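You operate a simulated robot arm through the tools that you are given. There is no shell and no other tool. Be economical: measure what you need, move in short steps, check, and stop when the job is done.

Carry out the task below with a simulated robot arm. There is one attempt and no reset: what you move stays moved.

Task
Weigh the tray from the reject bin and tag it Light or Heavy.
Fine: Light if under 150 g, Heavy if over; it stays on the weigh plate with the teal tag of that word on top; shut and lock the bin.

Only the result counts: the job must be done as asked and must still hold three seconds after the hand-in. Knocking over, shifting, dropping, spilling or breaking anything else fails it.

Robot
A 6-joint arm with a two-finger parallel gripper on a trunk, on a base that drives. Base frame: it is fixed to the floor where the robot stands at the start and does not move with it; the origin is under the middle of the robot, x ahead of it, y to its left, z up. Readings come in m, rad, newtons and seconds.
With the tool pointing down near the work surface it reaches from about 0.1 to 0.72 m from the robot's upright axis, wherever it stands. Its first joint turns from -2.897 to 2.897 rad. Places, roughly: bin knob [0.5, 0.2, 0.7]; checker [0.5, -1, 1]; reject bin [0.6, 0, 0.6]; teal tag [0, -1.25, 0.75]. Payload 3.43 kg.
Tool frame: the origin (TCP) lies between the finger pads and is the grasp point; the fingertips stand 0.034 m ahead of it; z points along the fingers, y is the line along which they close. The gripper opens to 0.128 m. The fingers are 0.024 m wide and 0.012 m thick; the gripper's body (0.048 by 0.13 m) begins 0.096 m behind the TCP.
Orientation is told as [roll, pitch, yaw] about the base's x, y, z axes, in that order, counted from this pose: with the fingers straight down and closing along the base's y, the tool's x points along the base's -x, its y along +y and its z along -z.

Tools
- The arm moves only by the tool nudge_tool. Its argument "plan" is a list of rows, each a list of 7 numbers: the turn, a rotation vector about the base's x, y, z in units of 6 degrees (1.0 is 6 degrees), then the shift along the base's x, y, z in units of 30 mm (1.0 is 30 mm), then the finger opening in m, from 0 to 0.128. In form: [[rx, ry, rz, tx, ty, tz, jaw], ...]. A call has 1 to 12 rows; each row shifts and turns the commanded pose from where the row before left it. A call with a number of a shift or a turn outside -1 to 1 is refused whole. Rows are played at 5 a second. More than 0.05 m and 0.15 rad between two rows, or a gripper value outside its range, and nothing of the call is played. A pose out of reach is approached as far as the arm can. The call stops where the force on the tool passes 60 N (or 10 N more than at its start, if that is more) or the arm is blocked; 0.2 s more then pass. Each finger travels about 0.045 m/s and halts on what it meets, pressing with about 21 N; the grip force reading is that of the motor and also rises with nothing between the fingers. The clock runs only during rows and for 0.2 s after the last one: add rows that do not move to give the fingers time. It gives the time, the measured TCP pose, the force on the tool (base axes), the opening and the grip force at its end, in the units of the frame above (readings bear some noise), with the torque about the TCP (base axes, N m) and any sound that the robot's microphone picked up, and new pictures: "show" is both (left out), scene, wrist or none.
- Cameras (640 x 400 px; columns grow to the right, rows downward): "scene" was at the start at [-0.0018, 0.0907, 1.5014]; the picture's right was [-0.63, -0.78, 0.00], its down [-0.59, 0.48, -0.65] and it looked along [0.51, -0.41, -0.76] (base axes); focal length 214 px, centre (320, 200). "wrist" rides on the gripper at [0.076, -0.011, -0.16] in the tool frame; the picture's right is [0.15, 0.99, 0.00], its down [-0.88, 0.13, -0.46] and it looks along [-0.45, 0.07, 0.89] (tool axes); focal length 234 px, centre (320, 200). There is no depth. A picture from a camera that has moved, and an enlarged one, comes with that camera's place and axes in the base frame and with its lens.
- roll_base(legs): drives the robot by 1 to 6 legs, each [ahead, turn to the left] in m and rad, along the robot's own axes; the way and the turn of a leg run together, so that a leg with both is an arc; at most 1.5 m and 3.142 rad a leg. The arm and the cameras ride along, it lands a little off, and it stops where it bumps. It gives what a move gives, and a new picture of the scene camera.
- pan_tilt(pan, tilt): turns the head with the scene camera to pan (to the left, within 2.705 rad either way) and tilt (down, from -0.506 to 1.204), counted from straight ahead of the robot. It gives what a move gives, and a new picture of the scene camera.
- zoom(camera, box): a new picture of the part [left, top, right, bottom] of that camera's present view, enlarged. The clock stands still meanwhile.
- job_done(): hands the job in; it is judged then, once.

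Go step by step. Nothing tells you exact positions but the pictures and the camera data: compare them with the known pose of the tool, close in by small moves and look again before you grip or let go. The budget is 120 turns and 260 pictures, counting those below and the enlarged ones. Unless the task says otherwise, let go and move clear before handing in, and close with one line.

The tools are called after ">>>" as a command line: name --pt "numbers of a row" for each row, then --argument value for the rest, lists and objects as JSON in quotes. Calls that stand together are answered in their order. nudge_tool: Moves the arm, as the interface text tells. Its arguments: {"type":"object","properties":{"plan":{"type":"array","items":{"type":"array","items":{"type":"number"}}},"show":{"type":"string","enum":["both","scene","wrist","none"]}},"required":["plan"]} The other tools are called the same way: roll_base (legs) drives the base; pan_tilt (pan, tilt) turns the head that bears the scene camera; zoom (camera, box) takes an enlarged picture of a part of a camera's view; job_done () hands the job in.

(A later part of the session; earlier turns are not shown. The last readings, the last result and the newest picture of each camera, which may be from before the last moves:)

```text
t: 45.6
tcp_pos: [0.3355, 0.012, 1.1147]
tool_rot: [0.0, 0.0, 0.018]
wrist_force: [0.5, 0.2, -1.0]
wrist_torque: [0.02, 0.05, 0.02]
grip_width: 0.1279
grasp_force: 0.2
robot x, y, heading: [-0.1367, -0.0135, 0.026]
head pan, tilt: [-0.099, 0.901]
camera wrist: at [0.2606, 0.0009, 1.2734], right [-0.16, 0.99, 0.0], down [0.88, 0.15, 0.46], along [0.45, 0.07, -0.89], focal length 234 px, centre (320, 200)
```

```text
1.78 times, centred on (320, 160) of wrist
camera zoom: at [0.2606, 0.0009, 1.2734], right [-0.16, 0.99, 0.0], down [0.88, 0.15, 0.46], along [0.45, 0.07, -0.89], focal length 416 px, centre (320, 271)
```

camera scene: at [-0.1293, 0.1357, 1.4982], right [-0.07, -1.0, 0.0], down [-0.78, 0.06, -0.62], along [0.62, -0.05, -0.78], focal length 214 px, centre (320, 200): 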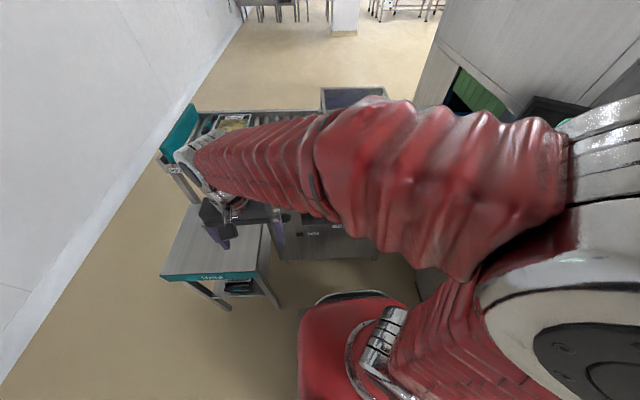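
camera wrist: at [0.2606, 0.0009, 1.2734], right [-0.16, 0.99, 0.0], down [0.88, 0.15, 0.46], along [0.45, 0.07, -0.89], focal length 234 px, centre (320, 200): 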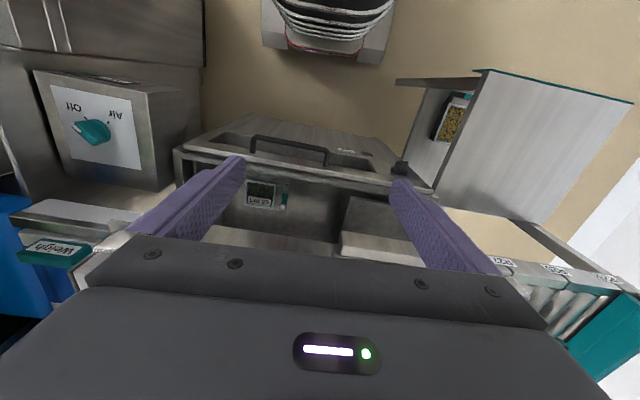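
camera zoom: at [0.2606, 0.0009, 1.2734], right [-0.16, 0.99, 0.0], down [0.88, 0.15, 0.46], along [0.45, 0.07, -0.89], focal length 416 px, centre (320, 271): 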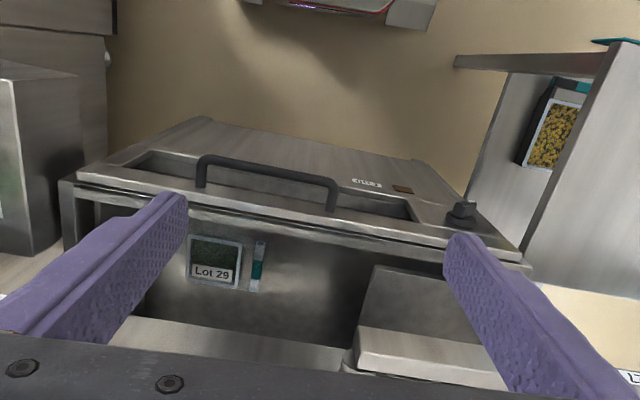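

The tray lies partly under the conveyor, so the bin drawer has to be pulled out. The handle bar is at about x 0.415, y -0.15..0.04, z 0.70. I turn the gripper 90° and go above it.

>>> nudge_tool --pt "0 0 -1 0.1 -0.1 0 0.07" --pt "0 0 -1 0.1 -0.1 0 0.07" --pt "0 0 -1 0.1 -0.1 0 0.07" --pt "0 0 -1 0.1 -0.1 0 0.07" --pt "0 0 -1 0.1 -0.1 0 0.07" --pt "0 0 -1 0.1 -0.1 0 0.07" --pt "0 0 -1 0.1 -0.1 0 0.07" --pt "0 0 -1 0.1 -0.1 0 0.07" --pt "0 0 -1 0.1 -0.1 0 0.07" --pt "0 0 -1 0.1 -0.1 0 0.07" --pt "0 0 -1 0.1 -0.1 0 0.07" --pt "0 0 -1 0.1 -0.1 0 0.07" --show "none"

>>> nudge_tool --pt "0 0 -1 0.4 0 -1 0.05" --pt "0 0 -1 0.4 0 -1 0.05" --pt "0 0 -1 0.4 0 -1 0.05" --pt "0 0 -0.17 0.26 -0.3 -1 0.05" --pt "0 0 0 0 0 0 0.05"

```text
t: 48.2
tcp_pos: [0.3729, -0.0238, 1.1107]
tool_rot: [-0.002, 0.0, -1.241]
wrist_force: [0.6, -0.9, -1.2]
wrist_torque: [-0.05, 0.01, 0.02]
grip_width: 0.0702
grasp_force: 0.0
robot x, y, heading: [-0.1378, -0.016, 0.031]
head pan, tilt: [-0.099, 0.901]
```

```text
t: 49.5
tcp_pos: [0.4169, -0.0324, 0.9883]
tool_rot: [-0.002, 0.001, -1.571]
wrist_force: [-0.1, 1.2, -0.3]
wrist_torque: [-0.01, -0.02, -0.01]
grip_width: 0.0502
grasp_force: 0.1
robot x, y, heading: [-0.1393, -0.0125, 0.026]
head pan, tilt: [-0.099, 0.901]
camera scene: at [-0.129, 0.1356, 1.4982], right [-0.07, -1.0, 0.0], down [-0.78, 0.06, -0.62], along [0.62, -0.05, -0.78], focal length 214 px, centre (320, 200)
camera wrist: at [0.4067, 0.0449, 1.1477], right [0.99, 0.15, 0.0], down [0.13, -0.88, 0.46], along [0.06, -0.45, -0.89], focal length 234 px, centre (320, 200)
```

scene: 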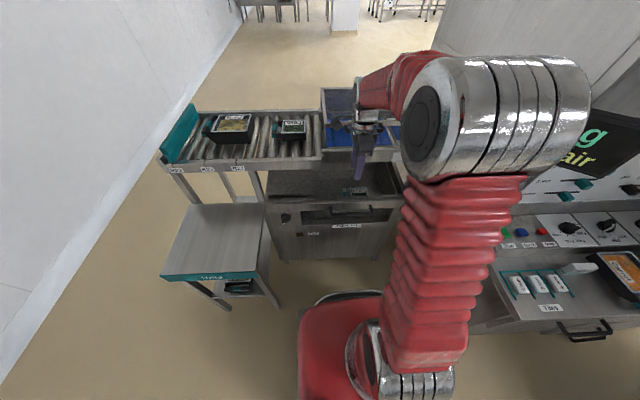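
wrist: 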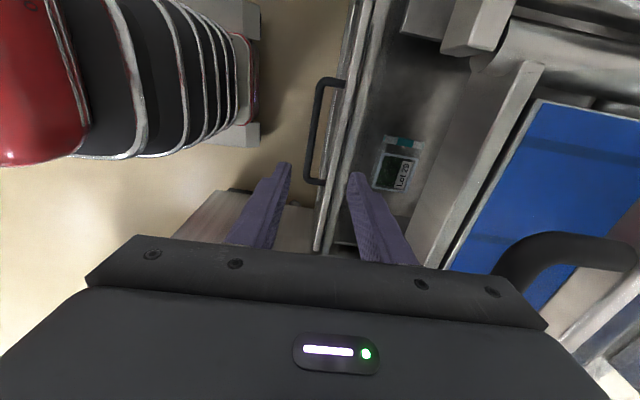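

The bar is at x≈0.406 and the rail front at ≈0.443. I lower with a narrower opening and check again.

>>> nudge_tool --pt "0 0 0 -0.27 -0.3 -1 0.036" --pt "0 0 0 0 -0.3 -1 0.036" --pt "0 0 0 0 0 -1 0.036" --pt "0 0 0 0 0 -1 0.036" --pt "0 0 0 0 0 -1 0.036" --pt "0 0 0 0 0 -1 0.036" --pt "0 0 0 0 0 0 0.036" --show "wrist"

>>> zoom --camera "wrist" --box '[220, 80, 420, 240]'

```text
t: 51.0
tcp_pos: [0.4095, -0.0498, 0.8108]
tool_rot: [-0.002, 0.001, -1.571]
wrist_force: [-0.5, -0.9, -0.1]
wrist_torque: [-0.03, 0.01, 0.0]
grip_width: 0.0359
grasp_force: 0.2
robot x, y, heading: [-0.139, -0.0152, 0.028]
head pan, tilt: [-0.099, 0.901]
camera wrist: at [0.398, 0.0266, 0.9697], right [0.99, 0.15, 0.0], down [0.13, -0.88, 0.46], along [0.06, -0.45, -0.89], focal length 234 px, centre (320, 200)
```

wrist: 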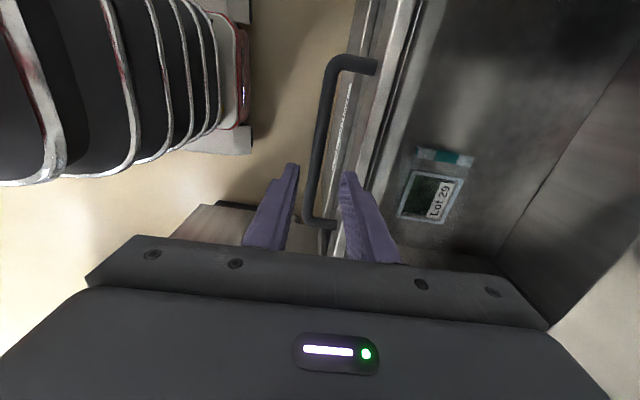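

```text
2.50 times, centred on (320, 160) of wrist
camera zoom: at [0.398, 0.0266, 0.9697], right [0.99, 0.15, 0.0], down [0.13, -0.88, 0.46], along [0.06, -0.45, -0.89], focal length 585 px, centre (320, 300)
```

zoom: 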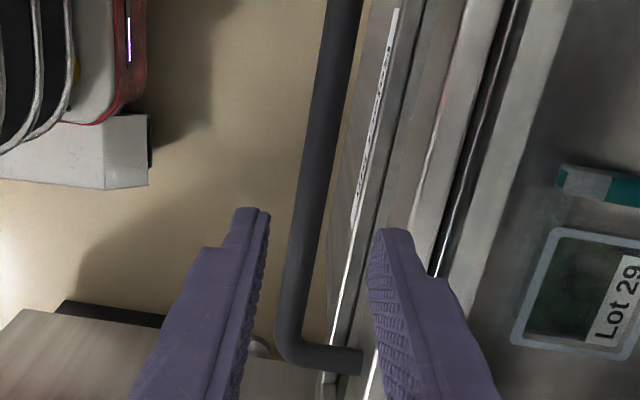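

>>> nudge_tool --pt "0 0 0 -0.15 0 -1 0.036" --pt "0 0 0 0 0 -1 0.036" --pt "0 0 0 0 0 -1 0.036" --pt "0 0 0 0 0 -0.6 0.036" --pt "0 0 0 0 0 0 0.036" --show "both"

```text
t: 51.5
tcp_pos: [0.4104, -0.051, 0.783]
tool_rot: [0.015, -0.001, -1.569]
wrist_force: [-5.3, 0.0, 15.5]
wrist_torque: [0.37, -1.39, 0.18]
grip_width: 0.0361
grasp_force: 0.0
robot x, y, heading: [-0.1407, -0.0158, 0.026]
head pan, tilt: [-0.099, 0.901]
stopped in row 2: the force on the tool passed its limit at 113 N (the readings are from after the stop); the commanded pose is now the measured one
camera scene: at [-0.1297, 0.1356, 1.4982], right [-0.07, -1.0, 0.0], down [-0.78, 0.06, -0.62], along [0.62, -0.05, -0.78], focal length 214 px, centre (320, 200)
camera wrist: at [0.3972, 0.0256, 0.9425], right [0.99, 0.15, 0.01], down [0.13, -0.88, 0.46], along [0.08, -0.45, -0.89], focal length 234 px, centre (320, 200)
```

scene: 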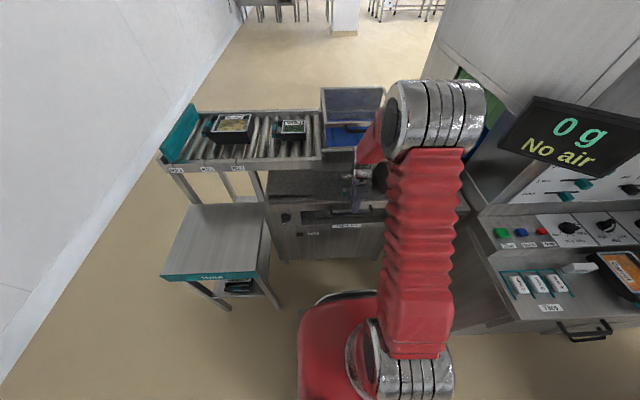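
wrist: 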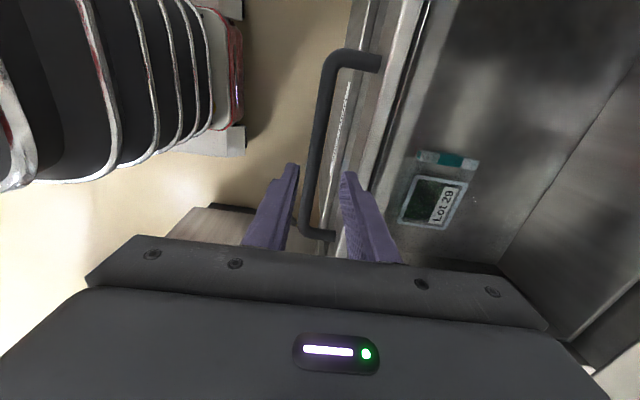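

The far finger touched the rail's top edge (front edge at x≈0.434). I back up slightly and shift to x≈0.398.

>>> nudge_tool --pt "-0.15 0 0 -0.2 0 0.8 0.036" --pt "0 0 0 -0.22 0 0 0.036" --pt "0 0 0 0 0 0 0.036" --show "wrist"

>>> zoom --camera "wrist" --box '[240, 100, 400, 260]'

```text
t: 52.3
tcp_pos: [0.3975, -0.0522, 0.8058]
tool_rot: [0.011, -0.018, -1.57]
wrist_force: [1.1, 0.8, -0.5]
wrist_torque: [0.0, 0.0, -0.03]
grip_width: 0.0358
grasp_force: 0.0
robot x, y, heading: [-0.1386, -0.0172, 0.025]
head pan, tilt: [-0.099, 0.901]
camera wrist: at [0.3847, 0.0265, 0.9643], right [0.99, 0.15, 0.01], down [0.13, -0.87, 0.47], along [0.08, -0.47, -0.88], focal length 234 px, centre (320, 200)
```

wrist: 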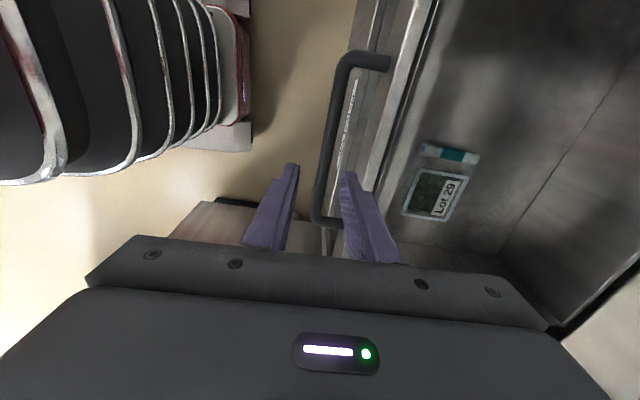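

```text
2.50 times, centred on (320, 180) of wrist
camera zoom: at [0.3847, 0.0265, 0.9643], right [0.99, 0.15, 0.01], down [0.13, -0.87, 0.47], along [0.08, -0.47, -0.88], focal length 585 px, centre (320, 250)
```

zoom: 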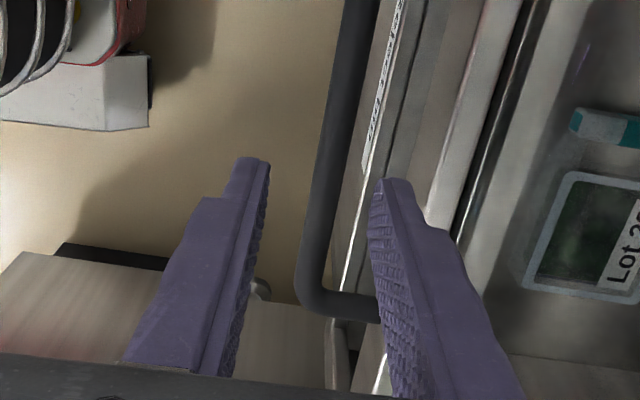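

>>> nudge_tool --pt "-0.1 0.17 0 0 0 -0.7 0.036" --pt "0 0 0 0 0 -0.7 0.036" --pt "0 0 0 0 0 -0.7 0.036" --pt "0 0 0 0 0 -0.7 0.036" --pt "0 0 0 0 0 -0.6 0.036" --pt "0 0 0 0 0 0 0.036" --show "both"

```text
t: 52.9
tcp_pos: [0.4011, -0.0519, 0.783]
tool_rot: [0.006, -0.029, -1.569]
wrist_force: [-5.8, -0.6, 16.3]
wrist_torque: [0.52, -1.67, 0.13]
grip_width: 0.0358
grasp_force: 0.0
robot x, y, heading: [-0.1376, -0.0134, 0.025]
head pan, tilt: [-0.099, 0.901]
stopped in row 2: the force on the tool passed its limit at 104 N (the readings are from after the stop); the commanded pose is now the measured one
camera scene: at [-0.1299, 0.1356, 1.4982], right [-0.07, -1.0, 0.0], down [-0.78, 0.06, -0.62], along [0.62, -0.05, -0.78], focal length 214 px, centre (320, 200)
camera wrist: at [0.3883, 0.0287, 0.9416], right [0.99, 0.15, 0.0], down [0.13, -0.87, 0.48], along [0.07, -0.47, -0.88], focal length 234 px, centre (320, 200)
```

scene: 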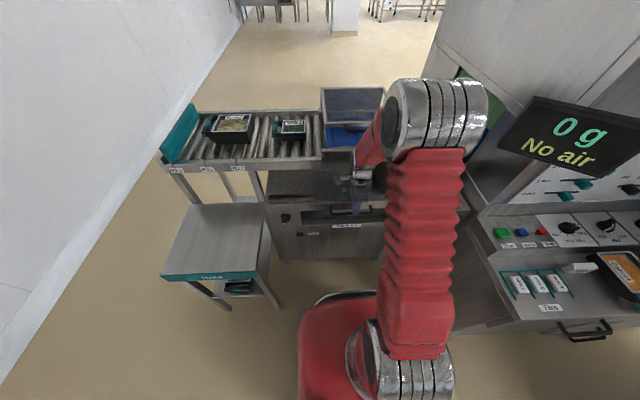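
wrist: 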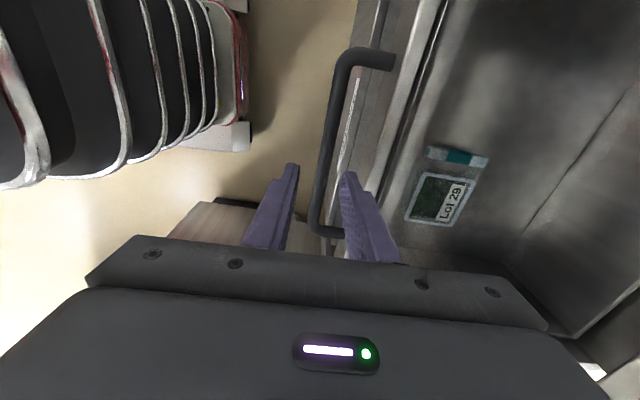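

The torque reading points to the gripper body hitting the conveyor's front ledge (x≈0.47, z≈0.88), so a vertical grasp won't fit. I'll back off and approach the handle with the tool horizontal.

>>> nudge_tool --pt "0 0.25 0 -0.3 0 0.3 0.036" --pt "0 0 0 -1 0 1 0.05" --pt "0 0 0 -1 0 1 0.05" --pt "0 0 0 -1 0 1 0.05" --pt "0 0 0 0 0 0 0.05" --show "none"

>>> roll_base --legs '[[-0.15, 0]]'

>>> nudge_tool --pt "0 -1 0 0 0 0 0.06" --pt "0 -1 0 0 0 0 0.06" --pt "0 -1 0 0 0 0 0.06" --pt "0 -1 0 0 0 0 0.06" --pt "0 -1 0 0 0 0 0.06" --pt "0 -1 0 0 0 0 0.06" --pt "0 -1 0 0 0 0 0.06" --pt "0 -1 0 0 0 0 0.06" --pt "0 -1 0 0 0 0 0.06" --pt "0 -1 0 0 0 0 0.06" --pt "0 -1 0 0 0 0 0.06" --pt "0 -1 0 0 0 0 0.06"

```text
t: 54.1
tcp_pos: [0.2981, -0.0561, 0.8831]
tool_rot: [-0.024, -0.028, -1.568]
wrist_force: [0.2, 1.3, 1.4]
wrist_torque: [0.02, -0.02, -0.02]
grip_width: 0.0501
grasp_force: 0.1
robot x, y, heading: [-0.1408, -0.0136, 0.027]
head pan, tilt: [-0.099, 0.901]
```

```text
t: 55.7
tcp_pos: [0.1467, -0.062, 0.8838]
tool_rot: [-0.023, -0.028, -1.568]
wrist_force: [1.0, 0.4, -0.5]
wrist_torque: [0.0, -0.01, 0.02]
grip_width: 0.0502
grasp_force: 0.0
robot x, y, heading: [-0.2911, -0.0202, 0.03]
head pan, tilt: [-0.099, 0.901]
camera scene: at [-0.2808, 0.1317, 1.4982], right [-0.07, -1.0, 0.0], down [-0.78, 0.06, -0.62], along [0.62, -0.05, -0.78], focal length 214 px, centre (320, 200)
```

scene: 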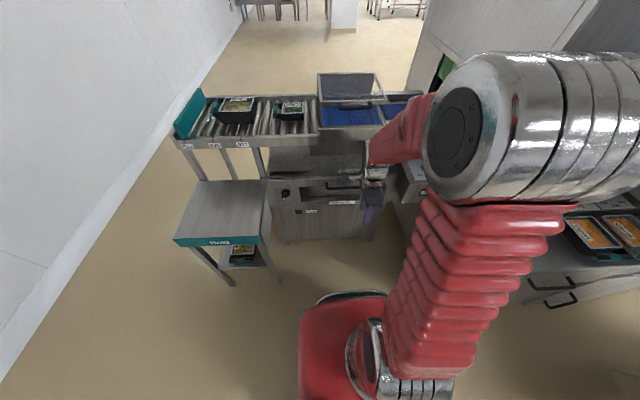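

```text
t: 58.3
tcp_pos: [0.2422, -0.0605, 0.9009]
tool_rot: [1.004, 0.018, -1.543]
wrist_force: [-0.4, 0.0, -0.2]
wrist_torque: [0.03, -0.05, -0.07]
grip_width: 0.0598
grasp_force: 0.0
out of reach, approached as far as the arm can: row 6, 7, 8, 9, 10, 11, 12
robot x, y, heading: [-0.2893, -0.0188, 0.026]
head pan, tilt: [-0.099, 0.901]
camera scene: at [-0.281, 0.1316, 1.4982], right [-0.07, -1.0, 0.0], down [-0.78, 0.06, -0.62], along [0.62, -0.05, -0.78], focal length 214 px, centre (320, 200)
camera wrist: at [0.1005, 0.0108, 0.9772], right [0.53, 0.15, 0.84], down [-0.29, -0.9, 0.34], along [0.8, -0.42, -0.43], focal length 234 px, centre (320, 200)
```

scene: 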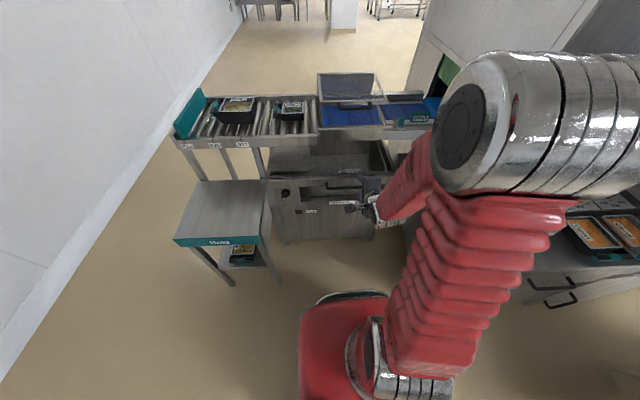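
wrist: 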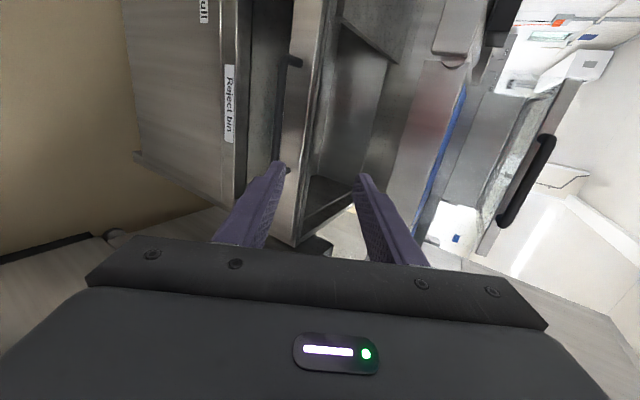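

>>> nudge_tool --pt "0 0 0 1 0 0 0.06" --pt "0 0 0 1 0 -0.5 0.06" --pt "0 0 0 1 0 -0.5 0.06" --pt "0 0 0 1 0 -0.5 0.06" --pt "0 0 0 0 0 -0.5 0.06" --pt "0 0 0 0 0 0 0.06"

```text
t: 59.7
tcp_pos: [0.3663, -0.0714, 0.8444]
tool_rot: [1.004, 0.021, -1.536]
wrist_force: [-0.1, -0.3, -0.8]
wrist_torque: [0.05, -0.02, -0.01]
grip_width: 0.0603
grasp_force: 0.1
out of reach, approached as far as the arm can: row 2, 3, 5
robot x, y, heading: [-0.2915, -0.0209, 0.024]
head pan, tilt: [-0.099, 0.901]
camera scene: at [-0.2807, 0.1317, 1.4982], right [-0.07, -1.0, 0.0], down [-0.78, 0.06, -0.62], along [0.62, -0.05, -0.78], focal length 214 px, centre (320, 200)
camera wrist: at [0.2236, -0.0026, 0.9215], right [0.53, 0.15, 0.84], down [-0.28, -0.9, 0.34], along [0.8, -0.41, -0.43], focal length 234 px, centre (320, 200)
```

scene: 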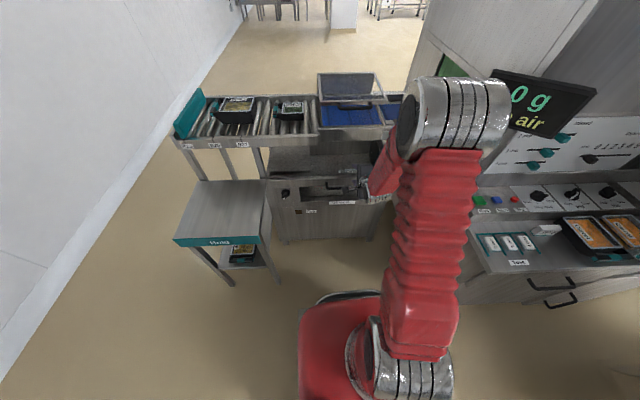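
wrist: 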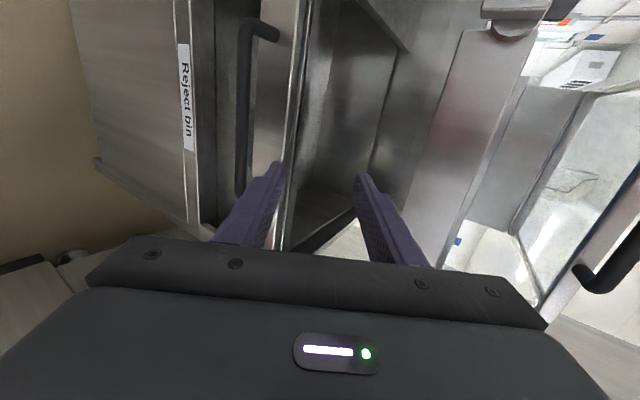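

The wrist stops at about 57° tilt; that is enough. I match the commanded tilt to it and check where it settles.

>>> nudge_tool --pt "0 1 0 0 0 0 0.044" --pt "0 1 0 0 0 0 0.044" --pt "0 0.8 0 0 0 0 0.044" --pt "0 0 0 0 0 0 0.044" --show "wrist"

```text
t: 60.7
tcp_pos: [0.3658, -0.0744, 0.8428]
tool_rot: [0.713, 0.022, -1.552]
wrist_force: [-0.1, -0.3, -0.7]
wrist_torque: [0.02, -0.02, 0.0]
grip_width: 0.0438
grasp_force: 0.1
robot x, y, heading: [-0.2958, -0.0173, 0.029]
head pan, tilt: [-0.099, 0.901]
camera wrist: at [0.2509, -0.0019, 0.9584], right [0.75, 0.15, 0.65], down [-0.18, -0.89, 0.41], along [0.64, -0.43, -0.64], focal length 234 px, centre (320, 200)
```

wrist: 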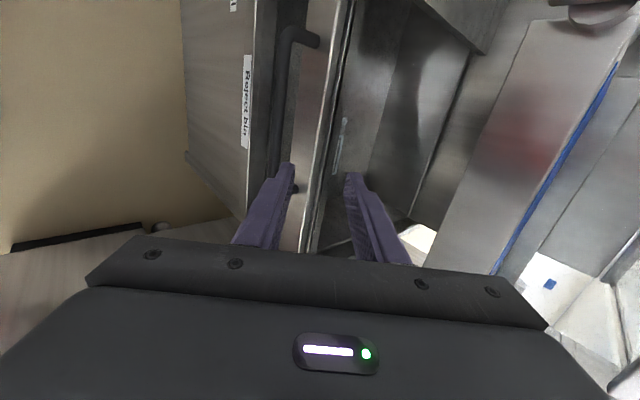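

>>> nudge_tool --pt "0 -1 0 -0.4 0.1 -0.6 0.044" --pt "0 -1 0 -0.4 0.1 -0.6 0.044" --pt "0 -1 0 -0.4 0.1 -0.6 0.044" --pt "0 -1 0 -0.4 0.1 -0.6 0.044" --pt "0 0 0 0 0 0 0.044" --show "wrist"

```text
t: 61.9
tcp_pos: [0.3125, -0.0928, 0.7753]
tool_rot: [1.131, 0.015, -1.534]
wrist_force: [0.1, 0.2, 0.1]
wrist_torque: [0.0, -0.01, -0.05]
grip_width: 0.044
grasp_force: 0.0
out of reach, approached as far as the arm can: row 2, 3, 4
robot x, y, heading: [-0.2912, -0.0202, 0.027]
head pan, tilt: [-0.099, 0.901]
camera wrist: at [0.1609, -0.0219, 0.8343], right [0.42, 0.15, 0.9], down [-0.32, -0.9, 0.3], along [0.85, -0.41, -0.33], focal length 234 px, centre (320, 200)
```

wrist: 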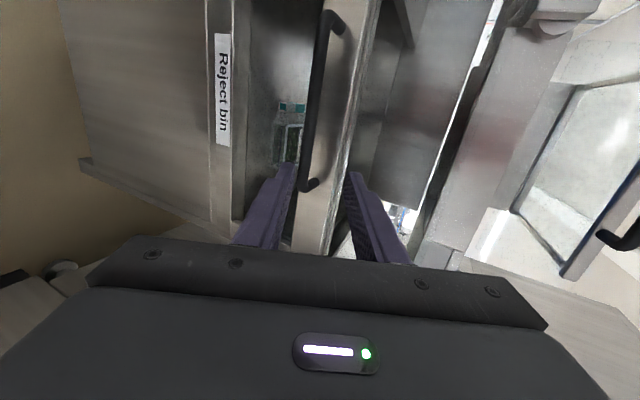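

I see the bar between the finger lines, about 0.72 high. I move in along the finger direction with a small downward correction.

>>> nudge_tool --pt "0 0 0 0.1 0.5 -0.5 0.044" --pt "0 0 0 0.4 0.5 -0.25 0.044" --pt "0 0 0 0.4 0 -0.22 0.044" --pt "0 0 0 0 0 0 0.044" --show "wrist"

>>> zoom --camera "wrist" --box '[220, 60, 420, 260]'

```text
t: 62.9
tcp_pos: [0.3365, -0.0978, 0.7493]
tool_rot: [1.13, 0.016, -1.537]
wrist_force: [0.0, -0.1, -0.5]
wrist_torque: [0.01, -0.01, -0.03]
grip_width: 0.044
grasp_force: 0.0
out of reach, approached as far as the arm can: row 1, 2, 3
robot x, y, heading: [-0.2896, -0.0167, 0.024]
head pan, tilt: [-0.099, 0.901]
camera wrist: at [0.1846, -0.0279, 0.8081], right [0.42, 0.15, 0.9], down [-0.33, -0.9, 0.3], along [0.85, -0.42, -0.33], focal length 234 px, centre (320, 200)
```

wrist: 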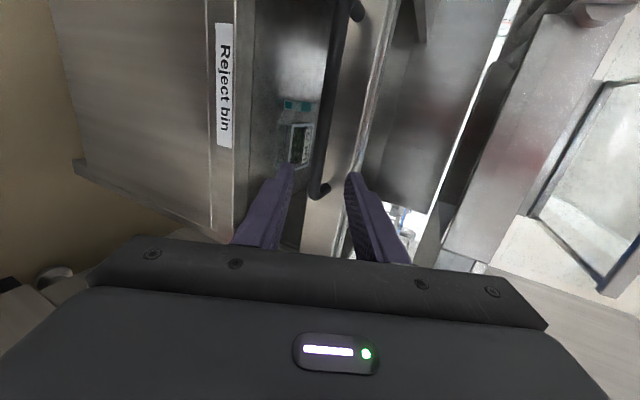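

```text
2.00 times, centred on (320, 160) of wrist
camera zoom: at [0.1846, -0.0279, 0.8081], right [0.42, 0.15, 0.9], down [-0.33, -0.9, 0.3], along [0.85, -0.42, -0.33], focal length 468 px, centre (320, 280)
```

zoom: 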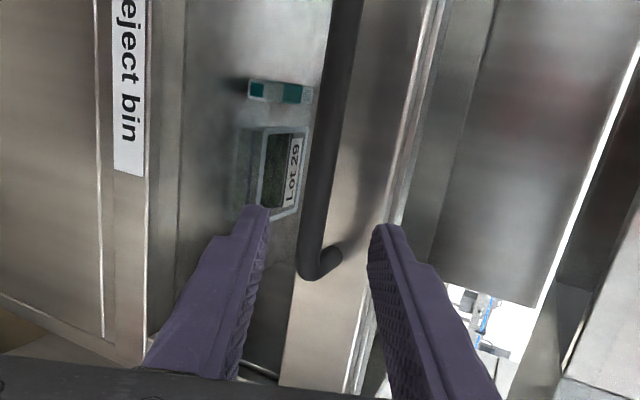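

>>> nudge_tool --pt "0 1 0 0 0.5 0 0.044" --pt "0 0 0 0 0.7 0 0.044" --pt "0 0 0 0 0 0 0.044" --show "wrist"

```text
t: 63.7
tcp_pos: [0.3372, -0.0876, 0.7548]
tool_rot: [1.024, 0.022, -1.529]
wrist_force: [0.3, -0.5, -0.1]
wrist_torque: [0.02, 0.01, -0.01]
grip_width: 0.0438
grasp_force: 0.1
out of reach, approached as far as the arm can: row 1, 2
robot x, y, heading: [-0.2962, -0.0181, 0.028]
head pan, tilt: [-0.099, 0.901]
camera wrist: at [0.1921, -0.019, 0.8291], right [0.51, 0.15, 0.85], down [-0.29, -0.9, 0.33], along [0.81, -0.41, -0.42], focal length 234 px, centre (320, 200)
```

wrist: 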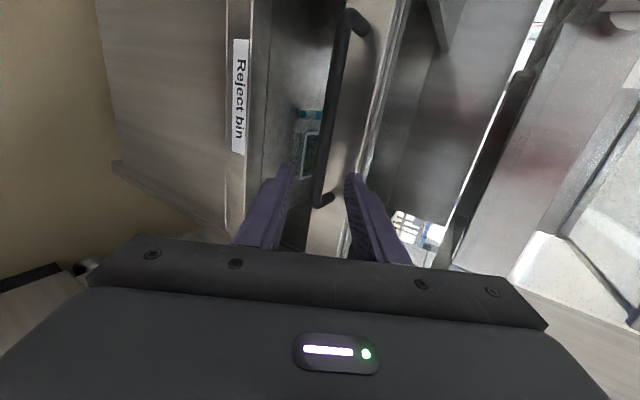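

>>> nudge_tool --pt "0 0 0 -0.1 0 -0.23 0.044" --pt "0 0 0 0.55 0 -0.34 0.044" --pt "0 0 0 0.55 0 -0.34 0.044" --pt "0 0 0 0.55 0 -0.34 0.044" --pt "0 0 0 0 0 0 0.044" --show "wrist"

>>> zoom --camera "wrist" --box '[220, 80, 420, 260]'

```text
t: 64.9
tcp_pos: [0.3817, -0.0974, 0.7177]
tool_rot: [1.025, 0.02, -1.536]
wrist_force: [1.0, -0.2, 0.3]
wrist_torque: [0.04, 0.03, -0.03]
grip_width: 0.0444
grasp_force: 0.0
out of reach, approached as far as the arm can: row 1, 3
robot x, y, heading: [-0.2906, -0.0213, 0.026]
head pan, tilt: [-0.099, 0.901]
camera wrist: at [0.2379, -0.0281, 0.7927], right [0.51, 0.15, 0.85], down [-0.29, -0.9, 0.33], along [0.81, -0.41, -0.41], focal length 234 px, centre (320, 200)
```

wrist: 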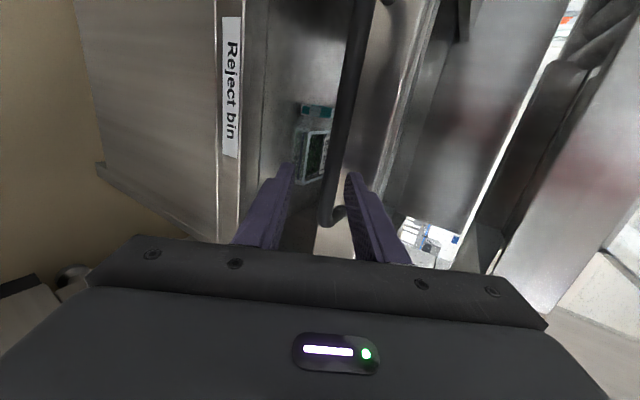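

```text
2.22 times, centred on (320, 170) of wrist
camera zoom: at [0.2379, -0.0281, 0.7927], right [0.51, 0.15, 0.85], down [-0.29, -0.9, 0.33], along [0.81, -0.41, -0.41], focal length 520 px, centre (320, 267)
```

zoom: 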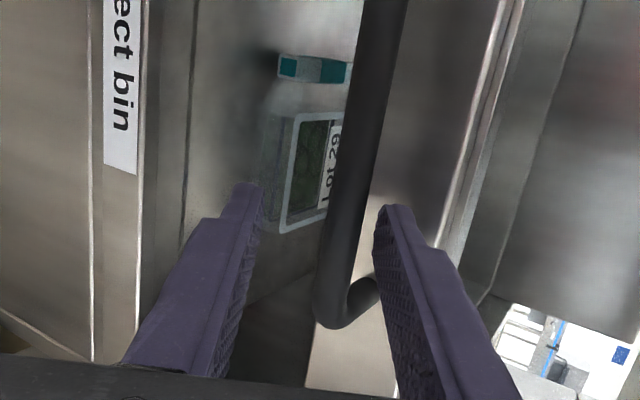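

The bar is between the fingers; I close on it.

>>> nudge_tool --pt "0 0 0 0 0 0 0.02" --pt "0 0 0 0 0 0 0.0" --pt "0 0 0 0 0 0 0.0" --pt "0 0 0 0 0 0 0.0" --show "wrist"

```text
t: 65.9
tcp_pos: [0.3852, -0.0988, 0.7258]
tool_rot: [1.042, 0.021, -1.537]
wrist_force: [3.9, 2.9, 49.4]
wrist_torque: [1.01, -0.92, -0.46]
grip_width: 0.0141
grasp_force: 45.4
robot x, y, heading: [-0.2894, -0.0177, 0.028]
head pan, tilt: [-0.099, 0.901]
camera wrist: at [0.2395, -0.0282, 0.7966], right [0.49, 0.15, 0.86], down [-0.3, -0.9, 0.33], along [0.82, -0.42, -0.4], focal length 234 px, centre (320, 200)
```

wrist: 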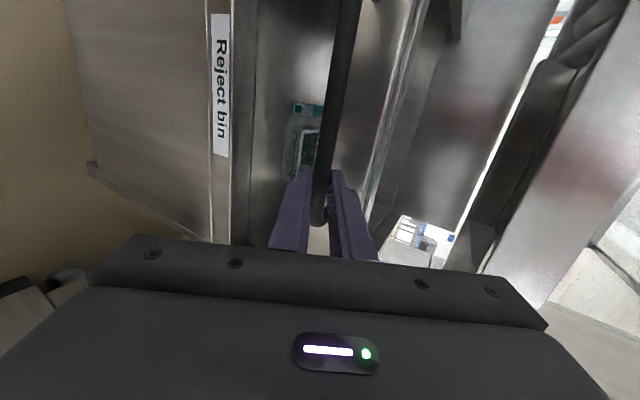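

Gripped (14 mm). I relax the vertical strain, then pull gently.

>>> nudge_tool --pt "0 0 0 0.1 0 0.28 0.0" --pt "0 0 0 -0.2 0 0 0.0" --pt "0 0 0 -0.3 0 0 0.0" --pt "0 0 0 -0.3 0 0 0.0" --show "wrist"

```text
t: 66.9
tcp_pos: [0.3589, -0.0962, 0.7244]
tool_rot: [1.021, 0.019, -1.539]
wrist_force: [0.2, -15.3, 2.3]
wrist_torque: [0.41, -0.02, -1.49]
grip_width: 0.0137
grasp_force: 45.1
robot x, y, heading: [-0.2912, -0.0196, 0.023]
head pan, tilt: [-0.099, 0.901]
camera wrist: at [0.2155, -0.0272, 0.7999], right [0.51, 0.14, 0.85], down [-0.29, -0.9, 0.33], along [0.81, -0.42, -0.42], focal length 234 px, centre (320, 200)
```

wrist: 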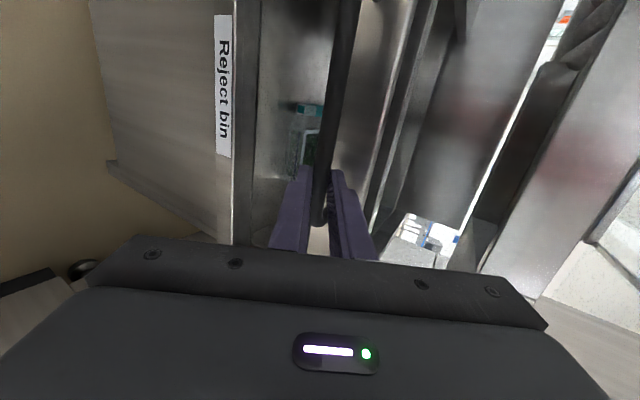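

The drawer slides, so it was unlocked. I pull it out further by backing the base.

>>> roll_base --legs '[[-0.09, 0]]'

```text
t: 68.1
tcp_pos: [0.2657, -0.0942, 0.7249]
tool_rot: [1.023, 0.021, -1.528]
wrist_force: [2.0, 24.6, -13.8]
wrist_torque: [1.35, 0.18, 0.06]
grip_width: 0.014
grasp_force: 45.4
robot x, y, heading: [-0.3825, -0.0165, 0.026]
head pan, tilt: [-0.099, 0.901]
camera scene: at [-0.3745, 0.1296, 1.4982], right [-0.07, -1.0, 0.0], down [-0.78, 0.06, -0.62], along [0.62, -0.05, -0.78], focal length 214 px, centre (320, 200)
```

scene: 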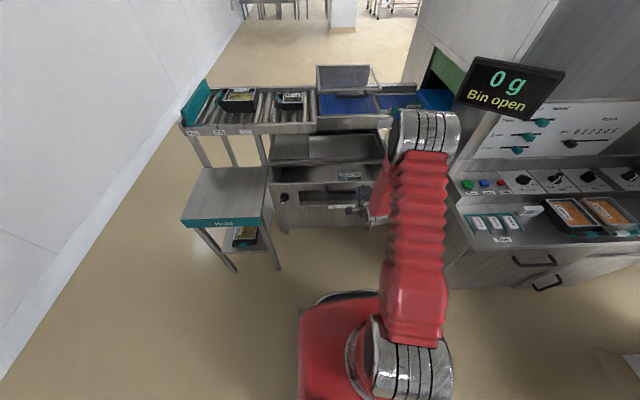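

The display says "Bin open"; the drawer comes along well. A bit more.

>>> roll_base --legs '[[-0.09, 0]]'

>>> zoom --camera "scene" --box '[240, 90, 420, 250]'

```text
t: 69.4
tcp_pos: [0.1745, -0.0961, 0.7262]
tool_rot: [1.02, 0.019, -1.525]
wrist_force: [1.2, 38.8, -7.2]
wrist_torque: [1.34, 0.08, 0.14]
grip_width: 0.0142
grasp_force: 44.7
robot x, y, heading: [-0.4768, -0.025, 0.03]
head pan, tilt: [-0.099, 0.901]
camera scene: at [-0.466, 0.1274, 1.4981], right [-0.07, -1.0, 0.0], down [-0.78, 0.06, -0.62], along [0.62, -0.05, -0.78], focal length 214 px, centre (320, 200)
```

scene: 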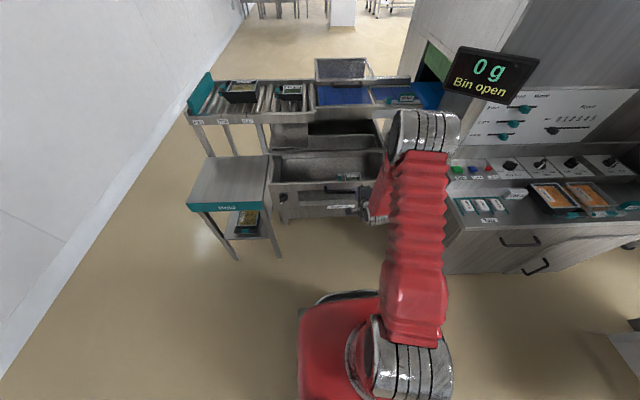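

```text
2.50 times, centred on (330, 170) of scene
camera zoom: at [-0.466, 0.1274, 1.4981], right [-0.07, -1.0, 0.0], down [-0.78, 0.06, -0.62], along [0.62, -0.05, -0.78], focal length 536 px, centre (295, 275)
```

zoom: 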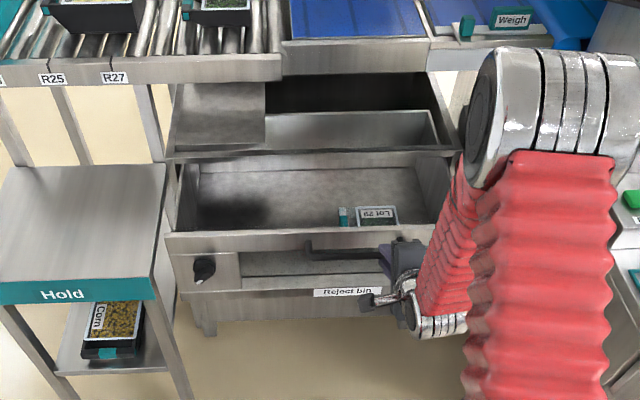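

Drawer is out about 0.21 m and the tray is exposed. I let go, back off and raise the tool.

>>> nudge_tool --pt "0 0 0 0 0 0 0.03" --pt "0 0 0 0 0 0 0.06" --pt "0 0 0 -0.6 0 0.37 0.06" --pt "0 0 0 -0.6 0 0.37 0.06" --pt "0 0 0 -0.6 0 0.6 0.06" --pt "0 0 0 0 0 1 0.06" --pt "0 0 0 0 0 1 0.06" --pt "0 1 0 0 0 1 0.06" --pt "0 1 0 0 0 1 0.06" --pt "0 1 0 0 0 1 0.06" --pt "0 1 0 0 0 1 0.06" --pt "0 1 0 0 0 1 0.06" --show "none"

>>> nudge_tool --pt "0 1 0 0 0 0 0.06" --pt "0 1 0 0 0 0 0.06" --pt "0 1 0 0 0 0 0.06" --pt "0 1 0 0 0 0 0.06" --pt "0 0.7 0 0 0 0 0.06" --pt "0 0 0 0 0 0 0.06"

```text
t: 72.2
tcp_pos: [0.1563, -0.0381, 1.0039]
tool_rot: [0.693, 0.279, -1.495]
wrist_force: [-0.4, 0.0, 0.1]
wrist_torque: [0.0, -0.02, 0.03]
grip_width: 0.0598
grasp_force: 0.0
out of reach, approached as far as the arm can: row 11
robot x, y, heading: [-0.4766, -0.0218, 0.026]
head pan, tilt: [-0.099, 0.901]
stopped in row 12: the arm was blocked; the commanded pose is now the measured one
```

```text
t: 73.6
tcp_pos: [0.157, -0.04, 1.0035]
tool_rot: [0.181, 0.281, -1.642]
wrist_force: [0.7, 0.4, -0.1]
wrist_torque: [0.03, 0.01, -0.02]
grip_width: 0.0601
grasp_force: 0.0
robot x, y, heading: [-0.4783, -0.0233, 0.029]
head pan, tilt: [-0.099, 0.901]
camera scene: at [-0.4664, 0.1269, 1.4982], right [-0.07, -1.0, 0.0], down [-0.78, 0.06, -0.62], along [0.62, -0.04, -0.78], focal length 214 px, centre (320, 200)
camera wrist: at [0.1197, -0.006, 1.1743], right [0.98, 0.02, 0.21], down [-0.02, -0.98, 0.21], along [0.21, -0.21, -0.96], focal length 234 px, centre (320, 200)
```

scene: 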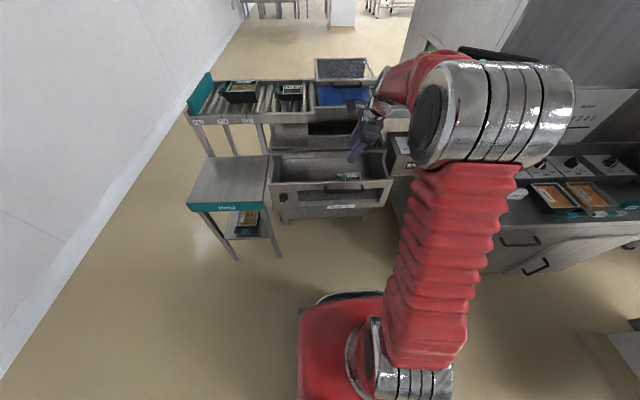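
wrist: 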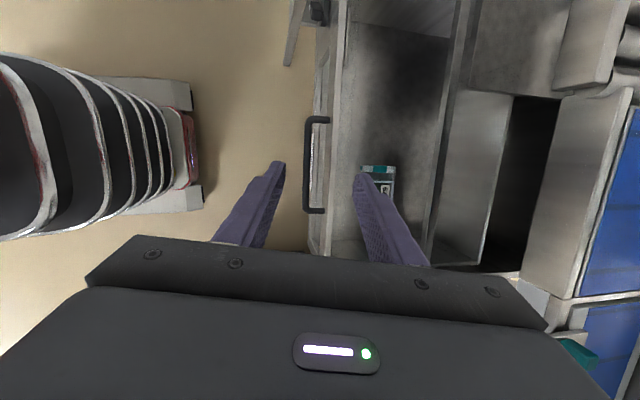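

>>> nudge_tool --pt "-0.63 0.485 0 0 0 0.5 0.08" --pt "-0.63 0.485 0 0 0 0.5 0.08" --pt "-0.63 0.485 0 0 0 0.5 0.08" --pt "-0.63 0.485 0 0 0 0.5 0.08" --pt "0 0 1 0 0 0.5 0.08" --pt "0 0 1 0 0 0.5 0.08" --pt "0 0 1 0 0 0 0.08" --pt "0 0 1 0 0 0 0.08" --pt "0 0 1 0 0 0 0.08" --pt "0 0 1 0 0 0 0.08" --pt "0 0 1 0 0 0 0.08" --show "none"

>>> nudge_tool --pt "0 0 1 0 0 0 0.08" --pt "0 0 1 0 0 0 0.08" --pt "0 0 1 0 0 0 0.08" --pt "0 0 1 0 0 0 0.08" --pt "0 0 1 0 0 0 0.08" --pt "0 0 1 0 0 0 0.08" --pt "0 0 1 0 0 0 0.08" --pt "0 0 1 0 0 0 0.08" --pt "0 0 0 0 0 0 0.08"

```text
t: 76.0
tcp_pos: [0.1555, -0.0391, 1.092]
tool_rot: [-0.003, 0.0, -0.931]
wrist_force: [-0.4, 0.0, -0.1]
wrist_torque: [-0.03, -0.01, 0.0]
grip_width: 0.0801
grasp_force: 0.1
robot x, y, heading: [-0.4758, -0.0287, 0.03]
head pan, tilt: [-0.099, 0.901]
```

```text
t: 78.0
tcp_pos: [0.1565, -0.0398, 1.0936]
tool_rot: [-0.002, 0.003, -0.095]
wrist_force: [-0.2, 0.2, 0.4]
wrist_torque: [0.04, -0.01, -0.05]
grip_width: 0.0801
grasp_force: 0.1
robot x, y, heading: [-0.4773, -0.025, 0.033]
head pan, tilt: [-0.099, 0.901]
camera scene: at [-0.4664, 0.1269, 1.4982], right [-0.07, -1.0, 0.0], down [-0.78, 0.06, -0.62], along [0.62, -0.04, -0.78], focal length 214 px, centre (320, 200)
camera wrist: at [0.0807, -0.0429, 1.2533], right [-0.05, 1.0, 0.0], down [0.89, 0.05, 0.45], along [0.45, 0.02, -0.89], focal length 234 px, centre (320, 200)
```

scene: 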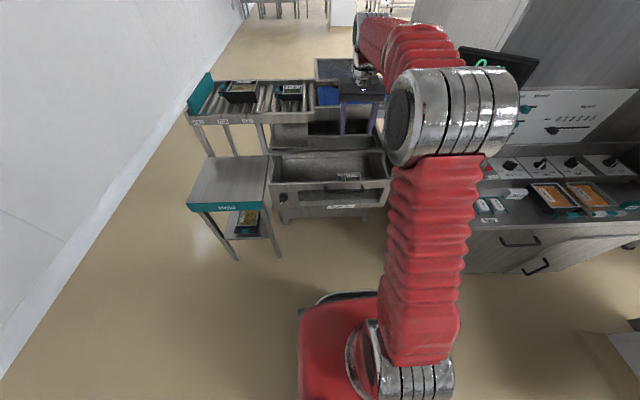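
wrist: 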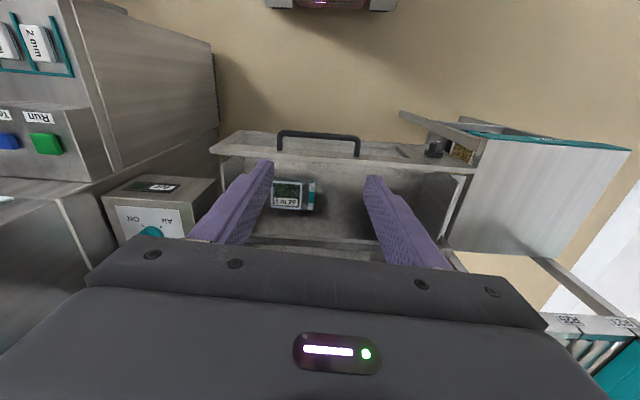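

Now forward a bit with the base so the tray is in reach.

>>> roll_base --legs '[[0.17, 0]]'

>>> nudge_tool --pt "0 0 0.9 -0.3 0 -1 0.08" --pt "0 0 0 -0.3 0 -1 0.08" --pt "0 0 0 0 0 -1 0.08" --pt "0 0 0 0 0 -1 0.08" --pt "0 0 0 0 0 0 0.08" --show "wrist"

>>> zoom --camera "wrist" --box '[200, 110, 420, 250]'

```text
t: 79.7
tcp_pos: [0.332, -0.0342, 1.0948]
tool_rot: [-0.003, 0.002, -0.096]
wrist_force: [0.1, 0.3, -0.5]
wrist_torque: [0.0, -0.02, -0.03]
grip_width: 0.0801
grasp_force: 0.0
robot x, y, heading: [-0.3026, -0.0196, 0.033]
head pan, tilt: [-0.099, 0.901]
camera scene: at [-0.2907, 0.1317, 1.4982], right [-0.07, -1.0, 0.0], down [-0.78, 0.06, -0.62], along [0.62, -0.04, -0.78], focal length 214 px, centre (320, 200)
```

scene: 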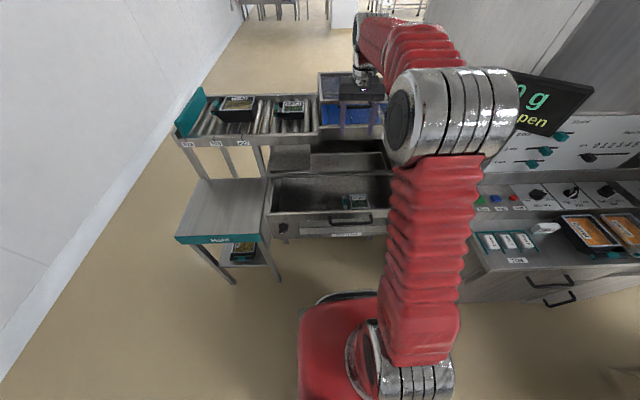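

```text
t: 80.9
tcp_pos: [0.3129, -0.033, 0.9725]
tool_rot: [0.001, 0.001, -0.004]
wrist_force: [0.0, -0.5, 1.0]
wrist_torque: [0.02, -0.01, 0.03]
grip_width: 0.0801
grasp_force: 0.0
robot x, y, heading: [-0.3035, -0.0221, 0.024]
head pan, tilt: [-0.099, 0.901]
camera wrist: at [0.2379, -0.044, 1.1329], right [-0.14, 0.99, 0.0], down [0.88, 0.13, 0.45], along [0.45, 0.06, -0.89], focal length 234 px, centre (320, 200)
```

wrist: 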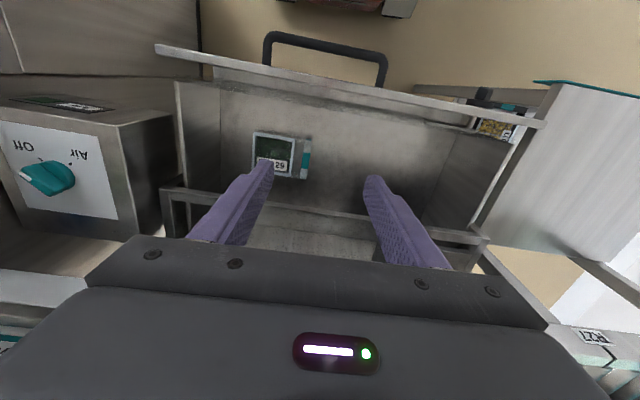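

```text
2.86 times, centred on (310, 180) of wrist
camera zoom: at [0.2379, -0.044, 1.1329], right [-0.14, 0.99, 0.0], down [0.88, 0.13, 0.45], along [0.45, 0.06, -0.89], focal length 669 px, centre (349, 257)
```

zoom: 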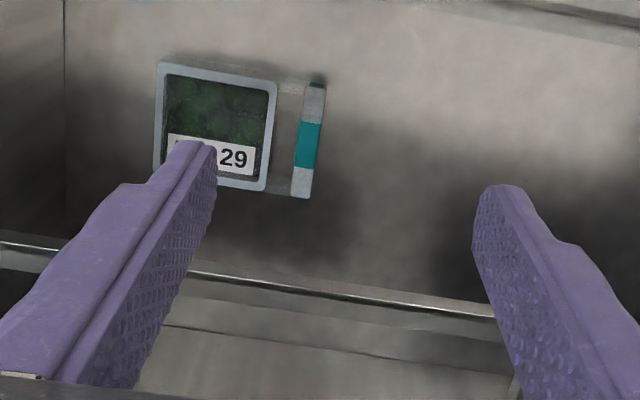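

The tray is still close to the conveyor ledge. I'll draw the drawer out another few cm by pushing its front wall from inside with closed fingers.

>>> nudge_tool --pt "0 0 0 -0.2 0.5 -1 0.0" --pt "0 0 0 -0.2 0.5 -1 0.0" --pt "0 0 0 0 0 -1 0.0" --pt "0 0 0 0 0 -1 0.0" --pt "0 0 0 0 0 -1 0.0" --pt "0 0 0 0 0 -1 0.0" --pt "0 0 0 0 0 -1 0.0" --pt "0 0 0 0 0 -1 0.0" --pt "0 0 0 0 0 0 0.0" --show "wrist"

```text
t: 82.9
tcp_pos: [0.3049, -0.0063, 0.7328]
tool_rot: [0.0, 0.0, -0.001]
wrist_force: [-0.8, 0.5, 0.5]
wrist_torque: [0.0, 0.01, -0.01]
grip_width: 0.0001
grasp_force: 21.1
robot x, y, heading: [-0.2999, -0.0185, 0.031]
head pan, tilt: [-0.099, 0.901]
camera wrist: at [0.2283, -0.0164, 0.892], right [-0.14, 0.99, 0.0], down [0.88, 0.13, 0.46], along [0.45, 0.06, -0.89], focal length 234 px, centre (320, 200)
```

wrist: 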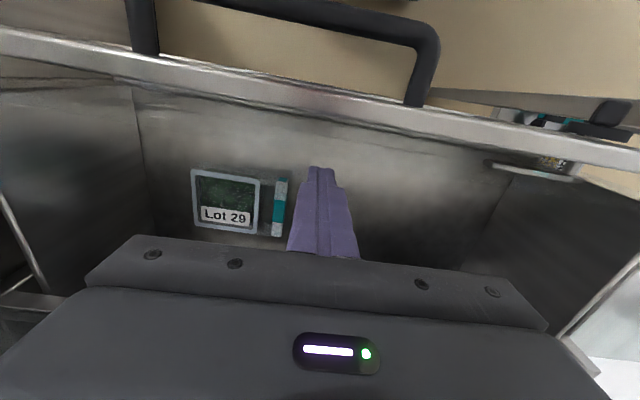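

>>> nudge_tool --pt "0 0 0 -0.8 0 0 0.0" --pt "0 0 0 -0.8 0 0 0.0" --pt "0 0 0 -0.6 0 0 0.0" --pt "0 0 0 -0.6 0 0 0.0" --pt "0 0 0 -0.6 0 0 0.0" --pt "0 0 0 0 0 0 0.0" --show "both"

```text
t: 84.3
tcp_pos: [0.2014, -0.0065, 0.7332]
tool_rot: [-0.002, 0.002, -0.003]
wrist_force: [0.5, -0.2, -1.2]
wrist_torque: [-0.03, 0.01, -0.02]
grip_width: 0.0001
grasp_force: 21.4
robot x, y, heading: [-0.3005, -0.0204, 0.031]
head pan, tilt: [-0.099, 0.901]
camera scene: at [-0.2907, 0.1317, 1.4982], right [-0.07, -1.0, 0.0], down [-0.78, 0.06, -0.62], along [0.62, -0.04, -0.78], focal length 214 px, centre (320, 200)
camera wrist: at [0.1246, -0.0171, 0.8932], right [-0.14, 0.99, 0.0], down [0.88, 0.13, 0.45], along [0.45, 0.06, -0.89], focal length 234 px, centre (320, 200)
```

scene: 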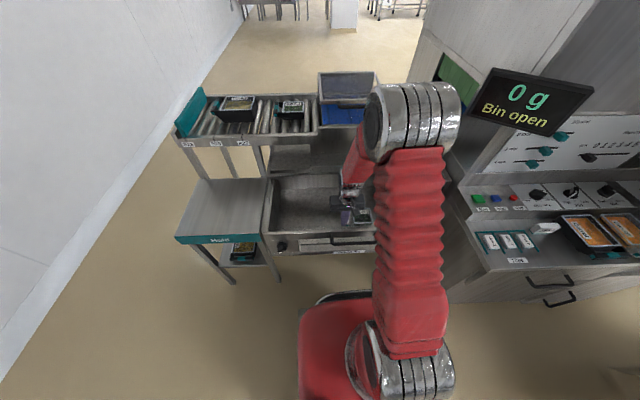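
wrist: 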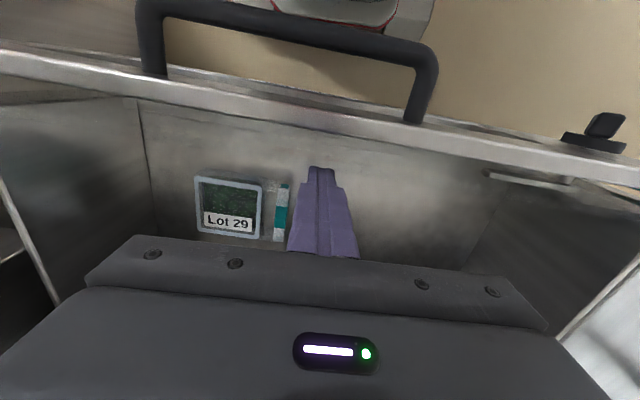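

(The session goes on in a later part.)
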